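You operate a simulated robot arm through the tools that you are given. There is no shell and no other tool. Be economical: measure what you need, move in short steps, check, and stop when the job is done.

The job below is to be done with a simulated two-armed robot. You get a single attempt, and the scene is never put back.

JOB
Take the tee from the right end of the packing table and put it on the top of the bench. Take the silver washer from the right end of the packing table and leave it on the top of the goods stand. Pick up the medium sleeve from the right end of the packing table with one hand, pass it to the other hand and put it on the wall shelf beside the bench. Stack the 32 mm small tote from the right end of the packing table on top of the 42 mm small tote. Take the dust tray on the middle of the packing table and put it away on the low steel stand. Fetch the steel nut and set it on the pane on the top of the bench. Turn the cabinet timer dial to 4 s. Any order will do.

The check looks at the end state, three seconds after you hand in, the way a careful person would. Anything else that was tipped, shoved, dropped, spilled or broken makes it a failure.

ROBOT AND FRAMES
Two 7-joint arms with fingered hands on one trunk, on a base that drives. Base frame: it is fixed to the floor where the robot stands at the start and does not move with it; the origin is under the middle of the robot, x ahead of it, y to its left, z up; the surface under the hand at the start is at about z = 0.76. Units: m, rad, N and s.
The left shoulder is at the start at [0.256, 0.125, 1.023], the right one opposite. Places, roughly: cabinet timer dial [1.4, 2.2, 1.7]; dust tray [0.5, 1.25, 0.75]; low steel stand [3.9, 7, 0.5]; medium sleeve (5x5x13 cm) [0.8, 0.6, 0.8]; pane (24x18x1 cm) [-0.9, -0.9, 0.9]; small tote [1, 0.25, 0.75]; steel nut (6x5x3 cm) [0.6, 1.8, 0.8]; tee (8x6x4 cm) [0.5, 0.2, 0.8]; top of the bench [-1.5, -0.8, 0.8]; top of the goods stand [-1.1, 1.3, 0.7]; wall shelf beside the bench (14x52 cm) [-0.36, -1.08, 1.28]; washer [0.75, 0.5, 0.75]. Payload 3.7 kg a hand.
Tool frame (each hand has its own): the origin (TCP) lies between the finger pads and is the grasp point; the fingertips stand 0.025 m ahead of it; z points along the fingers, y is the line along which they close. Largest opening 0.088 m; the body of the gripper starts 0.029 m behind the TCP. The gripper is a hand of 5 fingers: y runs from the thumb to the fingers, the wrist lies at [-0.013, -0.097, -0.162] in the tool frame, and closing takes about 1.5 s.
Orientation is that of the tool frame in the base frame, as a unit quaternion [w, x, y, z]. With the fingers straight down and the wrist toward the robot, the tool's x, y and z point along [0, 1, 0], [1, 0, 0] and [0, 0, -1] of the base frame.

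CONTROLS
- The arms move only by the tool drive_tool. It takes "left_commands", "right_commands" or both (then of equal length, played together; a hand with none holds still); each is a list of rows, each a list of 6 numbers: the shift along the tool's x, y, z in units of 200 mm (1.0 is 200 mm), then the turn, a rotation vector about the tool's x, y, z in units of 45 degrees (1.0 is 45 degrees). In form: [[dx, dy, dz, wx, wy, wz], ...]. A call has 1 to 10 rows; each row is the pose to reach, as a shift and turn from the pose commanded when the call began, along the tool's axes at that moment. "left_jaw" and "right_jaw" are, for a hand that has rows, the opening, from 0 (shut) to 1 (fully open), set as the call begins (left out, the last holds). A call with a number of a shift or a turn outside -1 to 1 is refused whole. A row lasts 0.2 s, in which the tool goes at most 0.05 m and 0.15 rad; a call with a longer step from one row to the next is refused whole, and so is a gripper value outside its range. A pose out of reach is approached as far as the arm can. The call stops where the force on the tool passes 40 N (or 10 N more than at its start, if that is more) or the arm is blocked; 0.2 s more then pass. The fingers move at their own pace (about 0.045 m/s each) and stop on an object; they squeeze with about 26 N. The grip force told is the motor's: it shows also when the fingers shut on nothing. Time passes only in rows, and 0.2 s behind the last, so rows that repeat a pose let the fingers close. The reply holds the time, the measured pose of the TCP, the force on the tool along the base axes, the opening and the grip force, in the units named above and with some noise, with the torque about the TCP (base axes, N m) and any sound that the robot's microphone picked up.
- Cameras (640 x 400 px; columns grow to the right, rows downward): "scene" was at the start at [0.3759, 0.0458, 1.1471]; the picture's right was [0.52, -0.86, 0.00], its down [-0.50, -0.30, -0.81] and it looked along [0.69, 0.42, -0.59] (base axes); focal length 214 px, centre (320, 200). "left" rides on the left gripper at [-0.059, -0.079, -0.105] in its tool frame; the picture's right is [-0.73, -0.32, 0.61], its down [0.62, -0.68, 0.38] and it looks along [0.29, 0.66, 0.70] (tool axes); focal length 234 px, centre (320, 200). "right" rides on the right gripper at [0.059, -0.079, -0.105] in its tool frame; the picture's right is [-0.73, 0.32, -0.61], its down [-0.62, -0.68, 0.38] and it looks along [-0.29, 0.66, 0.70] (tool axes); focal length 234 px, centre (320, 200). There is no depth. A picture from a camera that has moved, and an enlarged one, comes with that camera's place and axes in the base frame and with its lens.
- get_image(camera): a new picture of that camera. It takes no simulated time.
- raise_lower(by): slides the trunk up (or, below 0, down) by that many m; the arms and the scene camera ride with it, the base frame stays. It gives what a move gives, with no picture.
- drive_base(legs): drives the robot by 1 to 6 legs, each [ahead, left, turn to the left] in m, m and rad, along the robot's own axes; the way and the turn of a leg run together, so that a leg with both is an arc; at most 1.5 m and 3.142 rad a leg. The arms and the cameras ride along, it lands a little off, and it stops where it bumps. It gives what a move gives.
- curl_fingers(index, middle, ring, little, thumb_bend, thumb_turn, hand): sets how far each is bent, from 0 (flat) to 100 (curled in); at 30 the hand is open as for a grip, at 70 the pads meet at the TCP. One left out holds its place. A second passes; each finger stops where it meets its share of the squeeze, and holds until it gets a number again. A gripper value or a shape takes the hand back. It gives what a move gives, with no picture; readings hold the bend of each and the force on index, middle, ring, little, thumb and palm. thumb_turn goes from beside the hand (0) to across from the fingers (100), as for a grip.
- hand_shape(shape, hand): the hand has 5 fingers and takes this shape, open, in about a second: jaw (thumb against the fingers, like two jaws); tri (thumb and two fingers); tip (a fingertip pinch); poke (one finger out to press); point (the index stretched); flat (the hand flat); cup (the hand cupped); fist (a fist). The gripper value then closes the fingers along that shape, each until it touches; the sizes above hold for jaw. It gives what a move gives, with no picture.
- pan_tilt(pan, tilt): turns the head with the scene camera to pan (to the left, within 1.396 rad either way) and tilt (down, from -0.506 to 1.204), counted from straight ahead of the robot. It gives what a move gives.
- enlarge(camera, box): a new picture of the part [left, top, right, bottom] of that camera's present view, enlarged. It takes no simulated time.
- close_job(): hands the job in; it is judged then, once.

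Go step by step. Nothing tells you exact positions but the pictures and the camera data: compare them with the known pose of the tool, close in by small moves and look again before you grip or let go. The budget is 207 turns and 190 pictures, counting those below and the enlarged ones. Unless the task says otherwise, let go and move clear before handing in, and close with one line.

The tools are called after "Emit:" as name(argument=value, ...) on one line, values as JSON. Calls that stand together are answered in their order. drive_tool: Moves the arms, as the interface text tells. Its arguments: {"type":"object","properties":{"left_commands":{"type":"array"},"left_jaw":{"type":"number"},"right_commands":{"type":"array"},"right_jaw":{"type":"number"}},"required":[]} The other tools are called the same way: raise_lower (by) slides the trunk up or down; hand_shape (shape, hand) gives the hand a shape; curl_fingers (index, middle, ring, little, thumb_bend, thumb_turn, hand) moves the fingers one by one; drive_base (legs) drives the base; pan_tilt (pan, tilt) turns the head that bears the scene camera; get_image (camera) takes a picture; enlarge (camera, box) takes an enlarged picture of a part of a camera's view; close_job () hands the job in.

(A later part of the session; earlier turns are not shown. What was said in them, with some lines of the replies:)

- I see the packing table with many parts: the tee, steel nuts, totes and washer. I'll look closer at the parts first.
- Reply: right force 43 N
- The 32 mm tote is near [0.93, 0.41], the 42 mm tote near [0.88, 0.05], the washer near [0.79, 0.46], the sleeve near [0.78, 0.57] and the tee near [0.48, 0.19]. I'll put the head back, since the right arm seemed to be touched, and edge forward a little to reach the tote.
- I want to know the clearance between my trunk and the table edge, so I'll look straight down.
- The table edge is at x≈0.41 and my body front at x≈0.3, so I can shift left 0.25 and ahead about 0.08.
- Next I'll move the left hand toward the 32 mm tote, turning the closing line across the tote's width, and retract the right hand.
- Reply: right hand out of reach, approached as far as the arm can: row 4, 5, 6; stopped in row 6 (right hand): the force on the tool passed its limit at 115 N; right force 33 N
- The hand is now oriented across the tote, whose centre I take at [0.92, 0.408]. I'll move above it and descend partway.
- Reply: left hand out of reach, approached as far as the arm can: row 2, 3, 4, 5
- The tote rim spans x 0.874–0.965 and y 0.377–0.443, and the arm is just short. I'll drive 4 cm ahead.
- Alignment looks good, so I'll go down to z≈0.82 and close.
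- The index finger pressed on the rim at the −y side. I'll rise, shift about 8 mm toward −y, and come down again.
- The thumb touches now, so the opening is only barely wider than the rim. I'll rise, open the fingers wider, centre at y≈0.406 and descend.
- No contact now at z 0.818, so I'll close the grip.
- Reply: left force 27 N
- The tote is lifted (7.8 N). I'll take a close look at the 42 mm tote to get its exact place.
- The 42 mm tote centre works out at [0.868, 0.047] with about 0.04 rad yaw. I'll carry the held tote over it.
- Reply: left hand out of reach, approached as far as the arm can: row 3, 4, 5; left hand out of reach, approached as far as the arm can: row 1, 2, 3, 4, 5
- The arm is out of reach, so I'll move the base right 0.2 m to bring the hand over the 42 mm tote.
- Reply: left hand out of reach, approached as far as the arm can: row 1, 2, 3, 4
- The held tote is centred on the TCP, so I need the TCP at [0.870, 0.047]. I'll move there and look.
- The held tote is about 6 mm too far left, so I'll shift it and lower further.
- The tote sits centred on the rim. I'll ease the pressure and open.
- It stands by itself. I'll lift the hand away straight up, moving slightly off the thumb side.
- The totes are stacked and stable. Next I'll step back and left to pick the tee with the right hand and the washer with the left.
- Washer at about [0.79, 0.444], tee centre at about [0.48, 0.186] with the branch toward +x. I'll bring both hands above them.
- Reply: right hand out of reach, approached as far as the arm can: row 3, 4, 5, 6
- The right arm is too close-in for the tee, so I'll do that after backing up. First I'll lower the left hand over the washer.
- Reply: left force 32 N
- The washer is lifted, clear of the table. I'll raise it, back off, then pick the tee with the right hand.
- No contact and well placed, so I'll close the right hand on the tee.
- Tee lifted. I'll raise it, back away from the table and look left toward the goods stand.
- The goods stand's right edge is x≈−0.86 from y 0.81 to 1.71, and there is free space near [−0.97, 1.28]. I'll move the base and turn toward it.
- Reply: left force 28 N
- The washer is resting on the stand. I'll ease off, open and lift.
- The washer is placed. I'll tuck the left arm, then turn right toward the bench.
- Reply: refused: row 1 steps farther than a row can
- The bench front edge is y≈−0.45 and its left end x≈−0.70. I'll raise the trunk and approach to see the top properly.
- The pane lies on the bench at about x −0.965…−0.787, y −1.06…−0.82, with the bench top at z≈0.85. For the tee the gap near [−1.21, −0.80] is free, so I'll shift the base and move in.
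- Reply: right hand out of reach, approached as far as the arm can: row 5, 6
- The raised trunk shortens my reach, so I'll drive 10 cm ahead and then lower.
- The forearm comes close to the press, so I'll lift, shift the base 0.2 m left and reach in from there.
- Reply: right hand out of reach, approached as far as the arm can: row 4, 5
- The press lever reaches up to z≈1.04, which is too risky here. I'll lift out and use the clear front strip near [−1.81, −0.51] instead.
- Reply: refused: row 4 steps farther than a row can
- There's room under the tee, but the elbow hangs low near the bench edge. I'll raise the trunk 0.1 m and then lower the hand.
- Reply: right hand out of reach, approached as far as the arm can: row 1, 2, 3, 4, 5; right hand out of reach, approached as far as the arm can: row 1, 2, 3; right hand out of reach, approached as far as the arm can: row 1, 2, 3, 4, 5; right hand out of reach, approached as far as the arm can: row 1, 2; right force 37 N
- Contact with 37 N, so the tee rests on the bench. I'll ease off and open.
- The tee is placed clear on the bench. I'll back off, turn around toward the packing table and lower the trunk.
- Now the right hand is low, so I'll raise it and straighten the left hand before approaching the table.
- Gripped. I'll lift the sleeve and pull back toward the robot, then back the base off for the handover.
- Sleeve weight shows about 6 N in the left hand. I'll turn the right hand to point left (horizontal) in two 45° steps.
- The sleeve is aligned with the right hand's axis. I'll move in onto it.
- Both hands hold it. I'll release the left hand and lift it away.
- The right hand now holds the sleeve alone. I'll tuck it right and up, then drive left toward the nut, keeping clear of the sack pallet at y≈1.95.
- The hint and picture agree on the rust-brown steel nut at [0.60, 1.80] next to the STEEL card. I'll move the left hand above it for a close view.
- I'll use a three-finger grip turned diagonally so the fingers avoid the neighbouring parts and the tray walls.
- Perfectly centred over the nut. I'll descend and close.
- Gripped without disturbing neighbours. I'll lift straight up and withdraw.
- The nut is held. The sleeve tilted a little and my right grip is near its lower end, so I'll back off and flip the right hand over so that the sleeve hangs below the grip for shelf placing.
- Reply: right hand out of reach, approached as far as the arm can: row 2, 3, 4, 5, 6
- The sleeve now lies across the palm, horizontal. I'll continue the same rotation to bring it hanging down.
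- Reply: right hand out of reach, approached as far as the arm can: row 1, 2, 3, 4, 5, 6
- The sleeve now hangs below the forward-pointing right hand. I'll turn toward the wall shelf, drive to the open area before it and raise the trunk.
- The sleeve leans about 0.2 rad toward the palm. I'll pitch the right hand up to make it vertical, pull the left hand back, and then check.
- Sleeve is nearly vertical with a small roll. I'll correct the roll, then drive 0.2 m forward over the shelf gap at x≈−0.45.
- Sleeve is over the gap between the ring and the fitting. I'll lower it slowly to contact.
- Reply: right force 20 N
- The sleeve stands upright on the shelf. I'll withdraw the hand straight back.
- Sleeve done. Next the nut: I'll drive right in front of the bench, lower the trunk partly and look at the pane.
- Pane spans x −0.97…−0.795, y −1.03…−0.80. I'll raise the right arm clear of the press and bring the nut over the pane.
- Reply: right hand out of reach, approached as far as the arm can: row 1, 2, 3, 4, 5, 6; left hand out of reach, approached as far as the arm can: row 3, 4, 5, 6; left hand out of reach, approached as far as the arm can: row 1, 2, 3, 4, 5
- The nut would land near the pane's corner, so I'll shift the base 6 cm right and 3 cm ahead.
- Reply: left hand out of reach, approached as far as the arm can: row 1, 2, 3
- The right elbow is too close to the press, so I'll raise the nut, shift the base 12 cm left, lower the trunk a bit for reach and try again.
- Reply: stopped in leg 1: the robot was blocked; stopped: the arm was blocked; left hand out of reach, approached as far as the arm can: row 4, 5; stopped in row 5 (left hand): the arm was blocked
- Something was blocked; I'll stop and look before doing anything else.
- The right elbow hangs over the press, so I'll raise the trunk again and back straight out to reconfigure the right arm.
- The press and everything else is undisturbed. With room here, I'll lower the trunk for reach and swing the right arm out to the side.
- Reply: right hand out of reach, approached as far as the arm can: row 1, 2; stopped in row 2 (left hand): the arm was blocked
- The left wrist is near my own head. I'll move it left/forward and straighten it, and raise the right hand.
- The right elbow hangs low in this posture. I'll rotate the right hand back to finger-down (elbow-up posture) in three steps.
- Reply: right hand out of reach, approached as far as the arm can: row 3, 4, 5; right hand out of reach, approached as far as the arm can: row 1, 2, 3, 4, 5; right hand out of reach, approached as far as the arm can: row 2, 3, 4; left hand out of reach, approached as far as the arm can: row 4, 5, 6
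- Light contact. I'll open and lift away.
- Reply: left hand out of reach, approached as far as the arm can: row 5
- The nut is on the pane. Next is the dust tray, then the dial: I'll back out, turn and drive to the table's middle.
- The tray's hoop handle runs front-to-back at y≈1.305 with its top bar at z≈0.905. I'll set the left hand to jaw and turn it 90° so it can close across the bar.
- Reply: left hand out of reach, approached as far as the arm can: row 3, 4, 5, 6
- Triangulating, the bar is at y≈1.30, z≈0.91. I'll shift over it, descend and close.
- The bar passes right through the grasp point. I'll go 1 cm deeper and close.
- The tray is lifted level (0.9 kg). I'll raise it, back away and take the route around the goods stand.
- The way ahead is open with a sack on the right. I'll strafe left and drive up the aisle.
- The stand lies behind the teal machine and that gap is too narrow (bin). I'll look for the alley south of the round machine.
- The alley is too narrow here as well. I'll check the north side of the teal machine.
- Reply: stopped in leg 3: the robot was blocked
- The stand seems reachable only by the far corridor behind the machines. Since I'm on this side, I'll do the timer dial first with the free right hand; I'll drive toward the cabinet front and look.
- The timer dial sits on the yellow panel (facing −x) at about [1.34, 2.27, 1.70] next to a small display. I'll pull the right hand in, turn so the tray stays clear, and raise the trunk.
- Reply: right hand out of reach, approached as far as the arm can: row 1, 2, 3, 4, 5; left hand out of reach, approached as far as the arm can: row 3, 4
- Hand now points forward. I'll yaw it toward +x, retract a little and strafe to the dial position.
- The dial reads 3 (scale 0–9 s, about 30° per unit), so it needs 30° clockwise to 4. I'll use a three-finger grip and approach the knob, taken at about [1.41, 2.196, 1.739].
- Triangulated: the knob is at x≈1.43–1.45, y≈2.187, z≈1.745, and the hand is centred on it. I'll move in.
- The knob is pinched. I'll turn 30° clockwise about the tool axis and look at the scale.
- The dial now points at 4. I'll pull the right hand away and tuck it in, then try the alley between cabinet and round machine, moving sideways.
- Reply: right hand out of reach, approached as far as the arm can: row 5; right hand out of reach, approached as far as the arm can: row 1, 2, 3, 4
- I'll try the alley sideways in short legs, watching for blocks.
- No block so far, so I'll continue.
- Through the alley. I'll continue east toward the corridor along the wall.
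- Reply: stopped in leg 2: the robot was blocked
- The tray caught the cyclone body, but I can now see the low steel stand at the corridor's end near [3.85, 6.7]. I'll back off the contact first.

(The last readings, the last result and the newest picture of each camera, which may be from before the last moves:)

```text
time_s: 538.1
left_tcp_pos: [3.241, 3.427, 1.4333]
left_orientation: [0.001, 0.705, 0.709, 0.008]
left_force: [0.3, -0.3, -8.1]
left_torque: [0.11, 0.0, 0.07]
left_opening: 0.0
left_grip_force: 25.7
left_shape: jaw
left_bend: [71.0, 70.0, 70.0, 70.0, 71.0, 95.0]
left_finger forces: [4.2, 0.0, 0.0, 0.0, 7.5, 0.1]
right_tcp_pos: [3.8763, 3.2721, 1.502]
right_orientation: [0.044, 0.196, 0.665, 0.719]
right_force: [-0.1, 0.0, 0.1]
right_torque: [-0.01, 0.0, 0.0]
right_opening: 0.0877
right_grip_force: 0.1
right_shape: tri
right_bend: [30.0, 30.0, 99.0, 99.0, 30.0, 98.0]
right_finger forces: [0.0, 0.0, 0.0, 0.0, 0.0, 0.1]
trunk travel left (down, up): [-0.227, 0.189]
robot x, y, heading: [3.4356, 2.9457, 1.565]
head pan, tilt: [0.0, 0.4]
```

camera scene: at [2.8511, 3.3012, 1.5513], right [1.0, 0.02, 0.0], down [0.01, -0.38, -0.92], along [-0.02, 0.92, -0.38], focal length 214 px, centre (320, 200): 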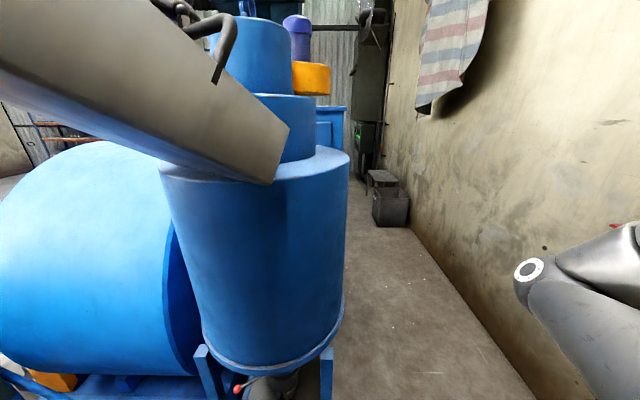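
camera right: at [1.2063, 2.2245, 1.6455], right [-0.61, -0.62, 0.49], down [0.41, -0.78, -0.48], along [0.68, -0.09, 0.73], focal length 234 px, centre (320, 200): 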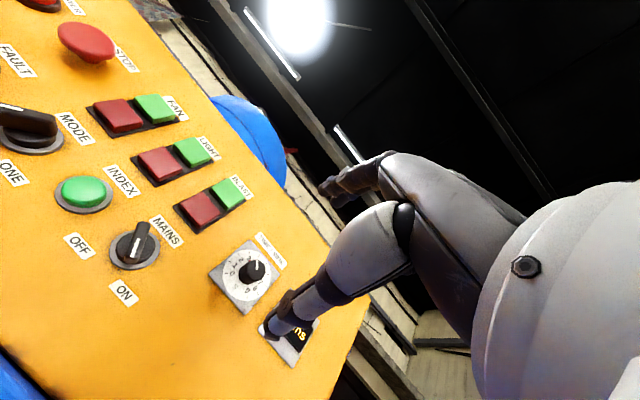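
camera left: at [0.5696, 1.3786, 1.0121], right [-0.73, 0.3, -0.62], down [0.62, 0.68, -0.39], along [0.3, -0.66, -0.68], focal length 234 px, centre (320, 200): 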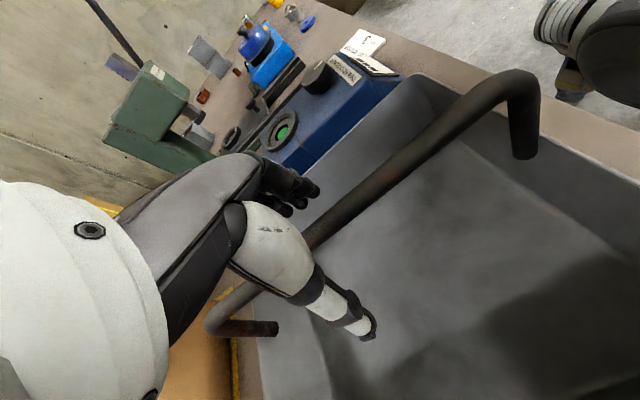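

Emit:
raise_lower(by=-0.17)

Emit:
drive_base(legs=[[1.1, 0, 0], [0.9, 0, 0]])

Emit:
get_image(camera="scene")

```text
time_s: 540.0
left_tcp_pos: [3.2418, 3.4278, 1.2636]
left_orientation: [0.0, 0.704, 0.71, 0.007]
left_force: [-1.1, 12.0, -2.9]
left_torque: [-0.13, 0.03, 0.13]
left_opening: 0.0
left_grip_force: 25.8
left_shape: jaw
left_bend: [71.0, 70.0, 70.0, 70.0, 71.0, 96.0]
left_finger forces: [8.0, 0.0, 0.0, 0.0, 7.3, 0.0]
right_tcp_pos: [3.8771, 3.4152, 1.274]
right_orientation: [0.071, 0.188, 0.759, 0.619]
right_force: [0.3, 0.0, 0.3]
right_torque: [-0.02, 0.01, 0.0]
right_opening: 0.0875
right_grip_force: 0.1
right_shape: tri
right_bend: [30.0, 30.0, 99.0, 99.0, 30.0, 98.0]
right_finger forces: [0.2, 0.0, 0.0, 0.0, 0.1, 0.1]
trunk travel left (down, up): [-0.057, 0.359]
robot x, y, heading: [3.4413, 2.9442, 1.567]
head pan, tilt: [0.0, 0.4]
```

```text
time_s: 546.3
left_tcp_pos: [3.2462, 4.5509, 1.2681]
left_orientation: [-0.006, 0.703, 0.711, 0.011]
left_force: [-0.9, 7.9, -6.5]
left_torque: [-0.07, 0.02, 0.08]
left_opening: 0.0
left_grip_force: 26.3
left_shape: jaw
left_bend: [71.0, 70.0, 70.0, 70.0, 71.0, 96.0]
left_finger forces: [7.3, 0.0, 0.0, 0.0, 9.7, 0.0]
right_tcp_pos: [3.8841, 4.5427, 1.2757]
right_orientation: [0.069, 0.188, 0.758, 0.621]
right_force: [-0.4, 0.1, 0.9]
right_torque: [0.0, -0.01, -0.04]
right_opening: 0.0877
right_grip_force: 0.1
right_shape: tri
right_bend: [30.0, 30.0, 99.0, 99.0, 30.0, 98.0]
right_finger forces: [0.0, 0.0, 0.0, 0.0, 0.1, 0.0]
trunk travel left (down, up): [-0.057, 0.359]
robot x, y, heading: [3.4392, 4.0769, 1.569]
head pan, tilt: [0.0, 0.4]
stopped in leg 2: the robot was blocked; the commanded pose is now the measured one
```

```text
5 pictures are left
camera scene: at [3.4412, 4.4629, 1.1743], right [1.0, 0.02, 0.0], down [0.01, -0.38, -0.92], along [-0.02, 0.92, -0.38], focal length 214 px, centre (320, 200)
```

scene: 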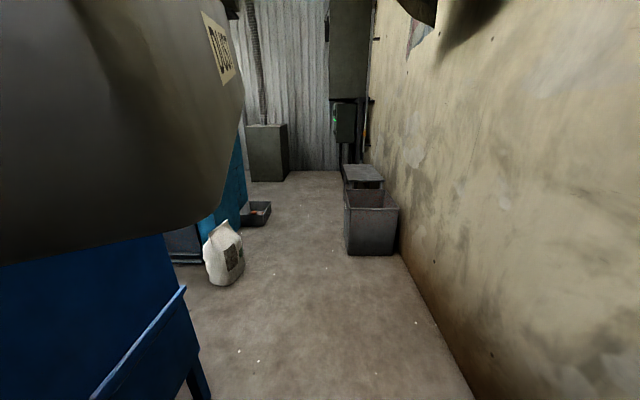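

I can see the low steel stand clearly at about [3.89, 7.0, 0.5], with a bin before it. I'll extend the tray forward off my body, tuck the right hand in, and shift right off the blue frame.

Emit:
drive_tool(left_commands=[[0.15, 0.08, 0.05, 0, 0, 0], [0.3, 0.16, 0.1, 0, 0, 0], [0.45, 0.24, 0.15, 0, 0, 0], [0.6, 0.32, 0.2, 0, 0, 0], [0.75, 0.4, 0.25, 0, 0, 0]], right_commands=[[0.12, 0, -0.05, 0, 0, 0], [0.24, 0, -0.1, 0, 0, 0], [0.36, 0, -0.15, 0, 0, 0], [0.48, 0, -0.2, 0, 0, 0], [0.6, 0, -0.25, 0, 0, 0]])

Emit:
drive_base(legs=[[0, -0.1, 0], [0.6, 0, 0]])

```text
time_s: 547.5
left_tcp_pos: [3.323, 4.7143, 1.2141]
left_orientation: [0.001, 0.704, 0.711, 0.008]
left_force: [0.4, 0.1, -7.7]
left_torque: [0.04, 0.04, 0.07]
left_opening: 0.0
left_grip_force: 25.7
left_shape: jaw
left_bend: [71.0, 70.0, 70.0, 70.0, 71.0, 95.0]
left_finger forces: [9.0, 0.1, 0.0, 0.8, 12.3, 0.0]
right_tcp_pos: [3.8491, 4.5708, 1.2836]
right_orientation: [0.071, 0.186, 0.76, 0.619]
right_force: [-0.8, 1.1, 0.4]
right_torque: [0.03, 0.0, 0.04]
right_opening: 0.0878
right_grip_force: 0.0
right_shape: tri
right_bend: [30.0, 30.0, 99.0, 99.0, 30.0, 98.0]
right_finger forces: [0.0, 0.1, 0.0, 0.1, 0.0, 0.1]
right hand out of reach, approached as far as the arm can: row 1, 2, 3, 4, 5
trunk travel left (down, up): [-0.057, 0.359]
robot x, y, heading: [3.4432, 4.0774, 1.572]
head pan, tilt: [0.0, 0.4]
```

```text
time_s: 552.1
left_tcp_pos: [3.4289, 5.3273, 1.216]
left_orientation: [0.001, 0.706, 0.708, 0.01]
left_force: [0.1, 0.3, -7.9]
left_torque: [-0.03, 0.03, 0.02]
left_opening: 0.0002
left_grip_force: 25.9
left_shape: jaw
left_bend: [71.0, 70.0, 70.0, 70.0, 71.0, 95.0]
left_finger forces: [8.8, 0.0, 0.1, 2.1, 12.5, 0.1]
right_tcp_pos: [3.9542, 5.1812, 1.2855]
right_orientation: [0.073, 0.189, 0.759, 0.619]
right_force: [-0.7, -0.7, -0.9]
right_torque: [-0.02, 0.01, 0.01]
right_opening: 0.0875
right_grip_force: 0.1
right_shape: tri
right_bend: [30.0, 30.0, 99.0, 99.0, 30.0, 98.0]
right_finger forces: [0.0, 0.0, 0.0, 0.0, 0.0, 0.1]
trunk travel left (down, up): [-0.057, 0.359]
robot x, y, heading: [3.544, 4.6933, 1.569]
head pan, tilt: [0.0, 0.4]
```

Emit:
drive_base(legs=[[0.5, 0.1, 0], [0.35, 0.16, 0], [0.7, 0.0, 0], [0.36, 0.02, 0]])

Emit:
get_image(camera="scene")

```text
time_s: 562.6
left_tcp_pos: [3.1676, 7.254, 1.2163]
left_orientation: [0.001, 0.71, 0.704, 0.01]
left_force: [1.4, 1.3, -8.1]
left_torque: [0.01, 0.05, 0.0]
left_opening: 0.0
left_grip_force: 26.0
left_shape: jaw
left_bend: [71.0, 70.0, 70.0, 70.0, 71.0, 95.0]
left_finger forces: [8.8, 0.0, 0.0, 2.0, 12.9, 0.0]
right_tcp_pos: [3.69, 7.1036, 1.2847]
right_orientation: [0.076, 0.192, 0.758, 0.619]
right_force: [-0.6, 0.3, 0.6]
right_torque: [0.01, -0.02, 0.01]
right_opening: 0.0877
right_grip_force: 0.1
right_shape: tri
right_bend: [30.0, 30.0, 99.0, 99.0, 30.0, 98.0]
right_finger forces: [0.0, 0.0, 0.0, 0.0, 0.0, 0.0]
trunk travel left (down, up): [-0.057, 0.359]
robot x, y, heading: [3.2717, 6.6217, 1.554]
head pan, tilt: [0.0, 0.4]
```

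```text
4 pictures are left
camera scene: at [3.2811, 7.0115, 1.171], right [1.0, -0.02, 0.0], down [-0.01, -0.39, -0.92], along [0.01, 0.92, -0.39], focal length 214 px, centre (320, 200)
```

scene: 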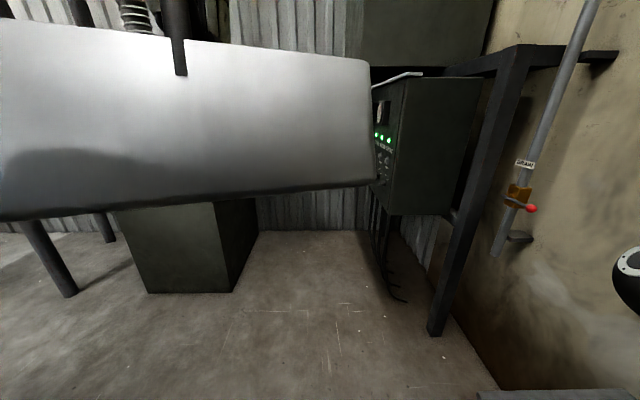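

I'm beside the stand now. I'll turn right to bring the tray above it and look down.

Emit:
drive_base(legs=[[0, 0, -1.2]])

Emit:
pan_tilt(pan=0.0, tilt=1.1)

Emit:
get_image(camera="scene")

```text
time_s: 566.0
left_tcp_pos: [3.826, 6.9512, 1.2165]
left_orientation: [0.006, 0.983, 0.182, 0.007]
left_force: [0.2, 0.3, -7.7]
left_torque: [0.05, 0.03, -0.02]
left_opening: 0.0
left_grip_force: 25.7
left_shape: jaw
left_bend: [71.0, 70.0, 70.0, 70.0, 71.0, 95.0]
left_finger forces: [8.6, 0.1, 0.0, 2.2, 12.1, 0.1]
right_tcp_pos: [3.8762, 6.4073, 1.2848]
right_orientation: [0.411, 0.586, 0.518, 0.468]
right_force: [-0.2, 0.4, 0.0]
right_torque: [0.0, -0.04, -0.01]
right_opening: 0.0875
right_grip_force: 0.0
right_shape: tri
right_bend: [30.0, 30.0, 99.0, 99.0, 30.0, 98.0]
right_finger forces: [0.1, 0.0, 0.0, 0.1, 0.0, 0.1]
trunk travel left (down, up): [-0.057, 0.359]
robot x, y, heading: [3.2744, 6.6216, 0.36]
head pan, tilt: [0.0, 0.4]
```

```text
time_s: 567.0
left_tcp_pos: [3.8269, 6.9513, 1.2163]
left_orientation: [0.005, 0.983, 0.183, 0.008]
left_force: [0.2, 0.0, -7.8]
left_torque: [0.03, 0.05, 0.0]
left_opening: 0.0
left_grip_force: 25.6
left_shape: jaw
left_bend: [71.0, 70.0, 70.0, 70.0, 71.0, 95.0]
left_finger forces: [8.5, 0.1, 0.0, 2.2, 12.3, 0.0]
right_tcp_pos: [3.8764, 6.4088, 1.2846]
right_orientation: [0.413, 0.586, 0.517, 0.468]
right_force: [-0.9, 0.7, 0.4]
right_torque: [-0.02, -0.01, 0.02]
right_opening: 0.0876
right_grip_force: 0.1
right_shape: tri
right_bend: [30.0, 30.0, 99.0, 99.0, 30.0, 98.0]
right_finger forces: [0.0, 0.0, 0.1, 0.0, 0.0, 0.0]
trunk travel left (down, up): [-0.057, 0.359]
robot x, y, heading: [3.2736, 6.6182, 0.356]
head pan, tilt: [0.0, 1.1]
```

```text
3 pictures are left
camera scene: at [3.6142, 6.7467, 1.1142], right [0.35, -0.94, 0.0], down [-0.83, -0.31, -0.45], along [0.43, 0.16, -0.89], focal length 214 px, centre (320, 200)
```

scene: 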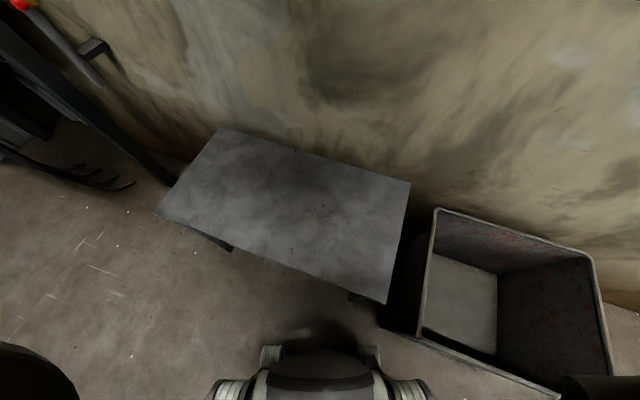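

The stand top spans x 3.69–4.075, y 6.59–7.33, centre (3.88, 6.96). I'll yaw the tray to line up with it and centre it before lowering.

Emit:
drive_tool(left_commands=[[0.04, 0.01, 0, 0, 0, 0.15], [0.08, 0.02, 0, 0, 0, 0.3], [0.12, 0.03, 0, 0, 0, 0.45], [0.16, 0.035, 0, 0, 0, 0.6], [0.2, 0.035, 0, 0, 0, 0.75], [0.22, 0.035, 0, 0, 0, 0.85]])

Emit:
drive_tool(left_commands=[[0, 0, 0.2, 0, 0, 0], [0, 0, 0.4, 0, 0, 0], [0, 0, 0.6, 0, 0, 0], [0, 0, 0.8, 0, 0, 0], [0, 0, 1.0, 0, 0, 0]])

Emit:
get_image(camera="scene")

```text
time_s: 568.5
left_tcp_pos: [3.8319, 6.9844, 1.2046]
left_orientation: [0.004, 0.99, -0.14, 0.009]
left_force: [-0.7, 0.1, -6.6]
left_torque: [-0.04, 0.0, 0.13]
left_opening: 0.0
left_grip_force: 26.4
left_shape: jaw
left_bend: [71.0, 70.0, 70.0, 70.0, 72.0, 95.0]
left_finger forces: [10.4, 0.0, 0.1, 0.8, 15.4, 0.1]
left hand out of reach, approached as far as the arm can: row 3, 4, 5, 6
right_tcp_pos: [3.8765, 6.4077, 1.285]
right_orientation: [0.412, 0.586, 0.517, 0.468]
right_force: [0.4, 0.3, 0.0]
right_torque: [-0.01, 0.02, -0.03]
right_opening: 0.0876
right_grip_force: 0.1
right_shape: tri
right_bend: [30.0, 30.0, 99.0, 99.0, 30.0, 98.0]
right_finger forces: [0.0, 0.0, 0.1, 0.1, 0.0, 0.0]
trunk travel left (down, up): [-0.057, 0.359]
robot x, y, heading: [3.2778, 6.62, 0.36]
head pan, tilt: [0.0, 1.1]
```

```text
time_s: 569.6
left_tcp_pos: [3.8341, 6.9853, 1.001]
left_orientation: [0.004, 0.989, -0.149, 0.008]
left_force: [0.1, 0.9, -8.6]
left_torque: [0.07, 0.05, 0.0]
left_opening: 0.0
left_grip_force: 26.3
left_shape: jaw
left_bend: [71.0, 70.0, 70.0, 70.0, 72.0, 95.0]
left_finger forces: [9.9, 0.0, 0.0, 2.2, 12.7, 0.0]
right_tcp_pos: [3.8773, 6.4082, 1.2851]
right_orientation: [0.413, 0.586, 0.517, 0.467]
right_force: [0.4, 0.0, 0.0]
right_torque: [-0.03, 0.06, 0.02]
right_opening: 0.0877
right_grip_force: 0.0
right_shape: tri
right_bend: [30.0, 30.0, 99.0, 99.0, 30.0, 98.0]
right_finger forces: [0.1, 0.0, 0.0, 0.0, 0.1, 0.1]
trunk travel left (down, up): [-0.057, 0.359]
robot x, y, heading: [3.278, 6.6169, 0.358]
head pan, tilt: [0.0, 1.1]
```

```text
2 pictures are left
camera scene: at [3.6147, 6.7472, 1.1138], right [0.35, -0.94, 0.0], down [-0.84, -0.31, -0.45], along [0.42, 0.16, -0.89], focal length 214 px, centre (320, 200)
```

scene: 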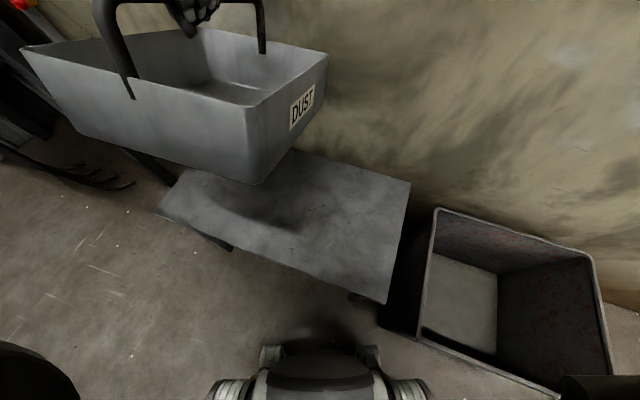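

The tray is now aligned and over the stand (x 3.72–3.99, y 6.88–7.19). I'll lower it straight down to contact.

Emit:
drive_tool(left_commands=[[0, 0, 0.2, 0, 0, 0], [0, 0, 0.4, 0, 0, 0], [0, 0, 0.6, 0, 0, 0], [0, 0, 0.8, 0, 0, 0], [0, 0, 1.0, 0, 0, 0]])

Emit:
drive_tool(left_commands=[[0, 0, 0.2, 0, 0, 0], [0, 0, 0.4, 0, 0, 0], [0, 0, 0.55, 0, 0, 0], [0, 0, 0.62, 0, 0, 0], [0, 0, 0.68, 0, 0, 0]])

```text
time_s: 570.9
left_tcp_pos: [3.8347, 6.9852, 0.8023]
left_orientation: [0.003, 0.989, -0.15, 0.008]
left_force: [-0.1, 0.4, -8.8]
left_torque: [0.08, 0.03, -0.03]
left_opening: 0.0001
left_grip_force: 26.0
left_shape: jaw
left_bend: [71.0, 70.0, 70.0, 70.0, 72.0, 95.0]
left_finger forces: [9.9, 0.1, 0.1, 2.5, 12.8, 0.0]
right_tcp_pos: [3.8774, 6.4078, 1.2857]
right_orientation: [0.412, 0.586, 0.518, 0.468]
right_force: [-0.6, 0.2, 0.0]
right_torque: [0.01, -0.01, 0.01]
right_opening: 0.0876
right_grip_force: 0.0
right_shape: tri
right_bend: [30.0, 30.0, 99.0, 99.0, 30.0, 98.0]
right_finger forces: [0.1, 0.0, 0.1, 0.1, 0.1, 0.0]
trunk travel left (down, up): [-0.057, 0.359]
robot x, y, heading: [3.2772, 6.6178, 0.359]
head pan, tilt: [0.0, 1.1]
```

```text
time_s: 572.0
left_tcp_pos: [3.8398, 6.9793, 0.6675]
left_orientation: [0.003, 0.989, -0.149, 0.009]
left_force: [-0.9, 0.4, -5.1]
left_torque: [0.04, -0.11, 0.06]
left_opening: 0.0002
left_grip_force: 26.5
left_shape: jaw
left_bend: [71.0, 70.0, 70.0, 70.0, 72.0, 95.0]
left_finger forces: [9.8, 0.0, 0.0, 0.1, 9.8, 0.0]
right_tcp_pos: [3.8777, 6.4088, 1.2848]
right_orientation: [0.413, 0.587, 0.517, 0.467]
right_force: [-0.5, -1.2, 0.3]
right_torque: [-0.01, 0.01, 0.01]
right_opening: 0.0878
right_grip_force: 0.1
right_shape: tri
right_bend: [30.0, 30.0, 99.0, 99.0, 30.0, 98.0]
right_finger forces: [0.0, 0.0, 0.0, 0.0, 0.1, 0.0]
trunk travel left (down, up): [-0.057, 0.359]
robot x, y, heading: [3.2767, 6.6179, 0.357]
head pan, tilt: [0.0, 1.1]
```

Contact is beginning. I'll lower a little more in small steps.

Emit:
drive_tool(left_commands=[[0, 0, 0.02, 0, 0, 0], [0, 0, 0.04, 0, 0, 0], [0, 0, 0.06, 0, 0, 0], [0, 0, 0.08, 0, 0, 0]])

```text
time_s: 573.0
left_tcp_pos: [3.8392, 6.9795, 0.652]
left_orientation: [0.003, 0.989, -0.148, 0.009]
left_force: [0.1, -0.5, -3.9]
left_torque: [0.04, -0.1, 0.05]
left_opening: 0.0001
left_grip_force: 26.1
left_shape: jaw
left_bend: [71.0, 70.0, 70.0, 70.0, 72.0, 95.0]
left_finger forces: [9.2, 0.0, 0.0, 0.1, 9.1, 0.0]
right_tcp_pos: [3.877, 6.4083, 1.2847]
right_orientation: [0.412, 0.586, 0.518, 0.468]
right_force: [0.1, 0.2, 0.7]
right_torque: [0.05, 0.01, 0.05]
right_opening: 0.0876
right_grip_force: 0.1
right_shape: tri
right_bend: [30.0, 30.0, 99.0, 99.0, 30.0, 98.0]
right_finger forces: [0.1, 0.0, 0.1, 0.0, 0.1, 0.0]
trunk travel left (down, up): [-0.057, 0.359]
robot x, y, heading: [3.2747, 6.6194, 0.357]
head pan, tilt: [0.0, 1.1]
```

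Emit:
drive_tool(left_commands=[[0, 0, 0.02, 0, 0, 0], [0, 0, 0.04, 0, 0, 0], [0, 0, 0.06, 0, 0, 0], [0, 0, 0.08, 0, 0, 0], [0, 0, 0.1, 0, 0, 0]])

Emit:
get_image(camera="scene")

```text
time_s: 574.2
left_tcp_pos: [3.8412, 6.9805, 0.6314]
left_orientation: [0.004, 0.989, -0.149, 0.009]
left_force: [0.4, -0.9, 0.2]
left_torque: [0.0, -0.01, 0.01]
left_opening: 0.0
left_grip_force: 26.2
left_shape: jaw
left_bend: [71.0, 70.0, 70.0, 70.0, 72.0, 95.0]
left_finger forces: [0.7, 0.0, 0.0, 0.1, 0.0, 0.0]
right_tcp_pos: [3.876, 6.4089, 1.2849]
right_orientation: [0.412, 0.586, 0.517, 0.468]
right_force: [0.5, -0.3, -0.9]
right_torque: [0.0, -0.02, 0.0]
right_opening: 0.0879
right_grip_force: 0.0
right_shape: tri
right_bend: [30.0, 30.0, 99.0, 99.0, 30.0, 98.0]
right_finger forces: [0.0, 0.1, 0.1, 0.0, 0.0, 0.0]
trunk travel left (down, up): [-0.057, 0.359]
robot x, y, heading: [3.2749, 6.6208, 0.355]
head pan, tilt: [0.0, 1.1]
```

```text
1 pictures are left
camera scene: at [3.6136, 6.7463, 1.1144], right [0.35, -0.94, 0.0], down [-0.83, -0.31, -0.45], along [0.43, 0.16, -0.89], focal length 214 px, centre (320, 200)
```

scene: 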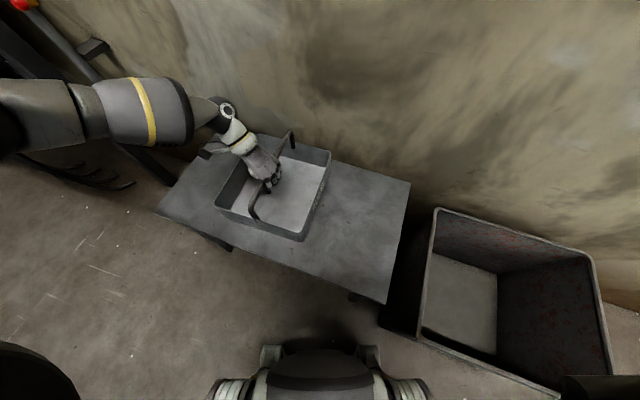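

The tray rests fully on the stand. I'll open the hand and lift straight up.

Emit:
drive_tool(left_commands=[[0, 0, 0, 0, 0, 0], [0, 0, 0, 0, 0, 0], [0, 0, 0, 0, 0, 0], [0, 0, 0, 0, 0, 0], [0, 0, 0, 0, 0, 0], [0, 0, 0, 0, 0, 0], [0, 0, 0, 0, 0, 0], [0, 0, 0, 0, 0, 0]], left_jaw=1)

Emit:
drive_tool(left_commands=[[0, 0, -0.05, 0, 0, 0], [0, 0, -0.15, 0, 0, 0], [0, 0, -0.3, 0, 0, 0], [0, 0, -0.5, 0, 0, 0], [0, 0, -0.7, 0, 0, 0], [0, 0, -0.9, 0, 0, 0]])

```text
time_s: 576.0
left_tcp_pos: [3.8416, 6.9795, 0.633]
left_orientation: [0.003, 0.989, -0.15, 0.009]
left_force: [0.1, -0.1, -1.1]
left_torque: [0.01, -0.02, 0.01]
left_opening: 0.0877
left_grip_force: 0.0
left_shape: jaw
left_bend: [30.0, 30.0, 30.0, 30.0, 30.0, 98.0]
left_finger forces: [0.0, 0.1, 0.0, 0.0, 0.0, 0.0]
right_tcp_pos: [3.876, 6.4068, 1.2852]
right_orientation: [0.412, 0.586, 0.517, 0.468]
right_force: [0.4, -0.9, 0.1]
right_torque: [0.01, -0.02, -0.02]
right_opening: 0.0876
right_grip_force: 0.1
right_shape: tri
right_bend: [30.0, 30.0, 99.0, 99.0, 30.0, 98.0]
right_finger forces: [0.0, 0.0, 0.0, 0.1, 0.0, 0.0]
trunk travel left (down, up): [-0.057, 0.359]
robot x, y, heading: [3.2729, 6.6165, 0.357]
head pan, tilt: [0.0, 1.1]
```

```text
time_s: 577.5
left_tcp_pos: [3.8361, 6.9805, 0.8128]
left_orientation: [0.003, 0.989, -0.15, 0.01]
left_force: [0.0, 0.3, 0.7]
left_torque: [0.0, -0.01, 0.0]
left_opening: 0.0876
left_grip_force: 0.0
left_shape: jaw
left_bend: [30.0, 30.0, 30.0, 30.0, 30.0, 98.0]
left_finger forces: [0.0, 0.0, 0.0, 0.0, 0.0, 0.0]
right_tcp_pos: [3.8744, 6.407, 1.2858]
right_orientation: [0.413, 0.586, 0.517, 0.468]
right_force: [-0.3, 0.3, 1.3]
right_torque: [0.03, 0.02, -0.04]
right_opening: 0.0879
right_grip_force: 0.0
right_shape: tri
right_bend: [30.0, 30.0, 99.0, 99.0, 30.0, 98.0]
right_finger forces: [0.0, 0.0, 0.0, 0.1, 0.0, 0.0]
trunk travel left (down, up): [-0.057, 0.359]
robot x, y, heading: [3.2722, 6.6186, 0.357]
head pan, tilt: [0.0, 1.1]
```

The hand came free without force. I'll lift higher and take the last picture to confirm.

Emit:
drive_tool(left_commands=[[0, 0, -0.2, 0, 0, 0], [0, 0, -0.4, 0, 0, 0], [0, 0, -0.6, 0, 0, 0], [0, 0, -0.8, 0, 0, 0]])

Emit:
get_image(camera="scene")

```text
time_s: 578.5
left_tcp_pos: [3.8354, 6.9817, 0.975]
left_orientation: [0.002, 0.989, -0.15, 0.009]
left_force: [0.9, -0.2, 0.0]
left_torque: [0.0, 0.02, 0.01]
left_opening: 0.0877
left_grip_force: 0.1
left_shape: jaw
left_bend: [30.0, 30.0, 30.0, 30.0, 30.0, 98.0]
left_finger forces: [0.0, 0.0, 0.1, 0.0, 0.0, 0.1]
right_tcp_pos: [3.8754, 6.4084, 1.2857]
right_orientation: [0.413, 0.586, 0.516, 0.468]
right_force: [0.1, 0.7, 0.2]
right_torque: [0.03, 0.0, 0.02]
right_opening: 0.0876
right_grip_force: 0.0
right_shape: tri
right_bend: [30.0, 30.0, 99.0, 99.0, 30.0, 98.0]
right_finger forces: [0.0, 0.0, 0.0, 0.0, 0.0, 0.1]
trunk travel left (down, up): [-0.057, 0.359]
robot x, y, heading: [3.2806, 6.6221, 0.358]
head pan, tilt: [0.0, 1.1]
```

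```text
0 pictures are left
camera scene: at [3.6132, 6.746, 1.1146], right [0.35, -0.94, 0.0], down [-0.83, -0.31, -0.45], along [0.43, 0.16, -0.89], focal length 214 px, centre (320, 200)
```

scene: 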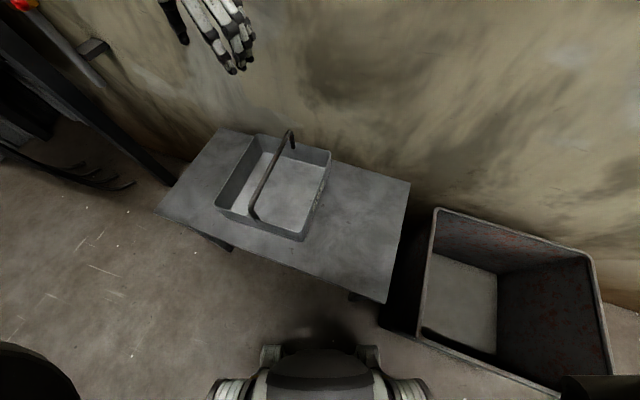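

The dust tray sits flat on the low steel stand and both hands are clear, so all seven tasks are placed and I'm handing in.

Emit:
close_job()

```text
The job is handed in.
```

I handed the job in with all seven tasks done as far as the pictures show; I took the rust-brown nut at [0.60, 1.80] to be the steel nut, and while carrying the dust tray I bumped fixed equipment a few times with no visible harm.
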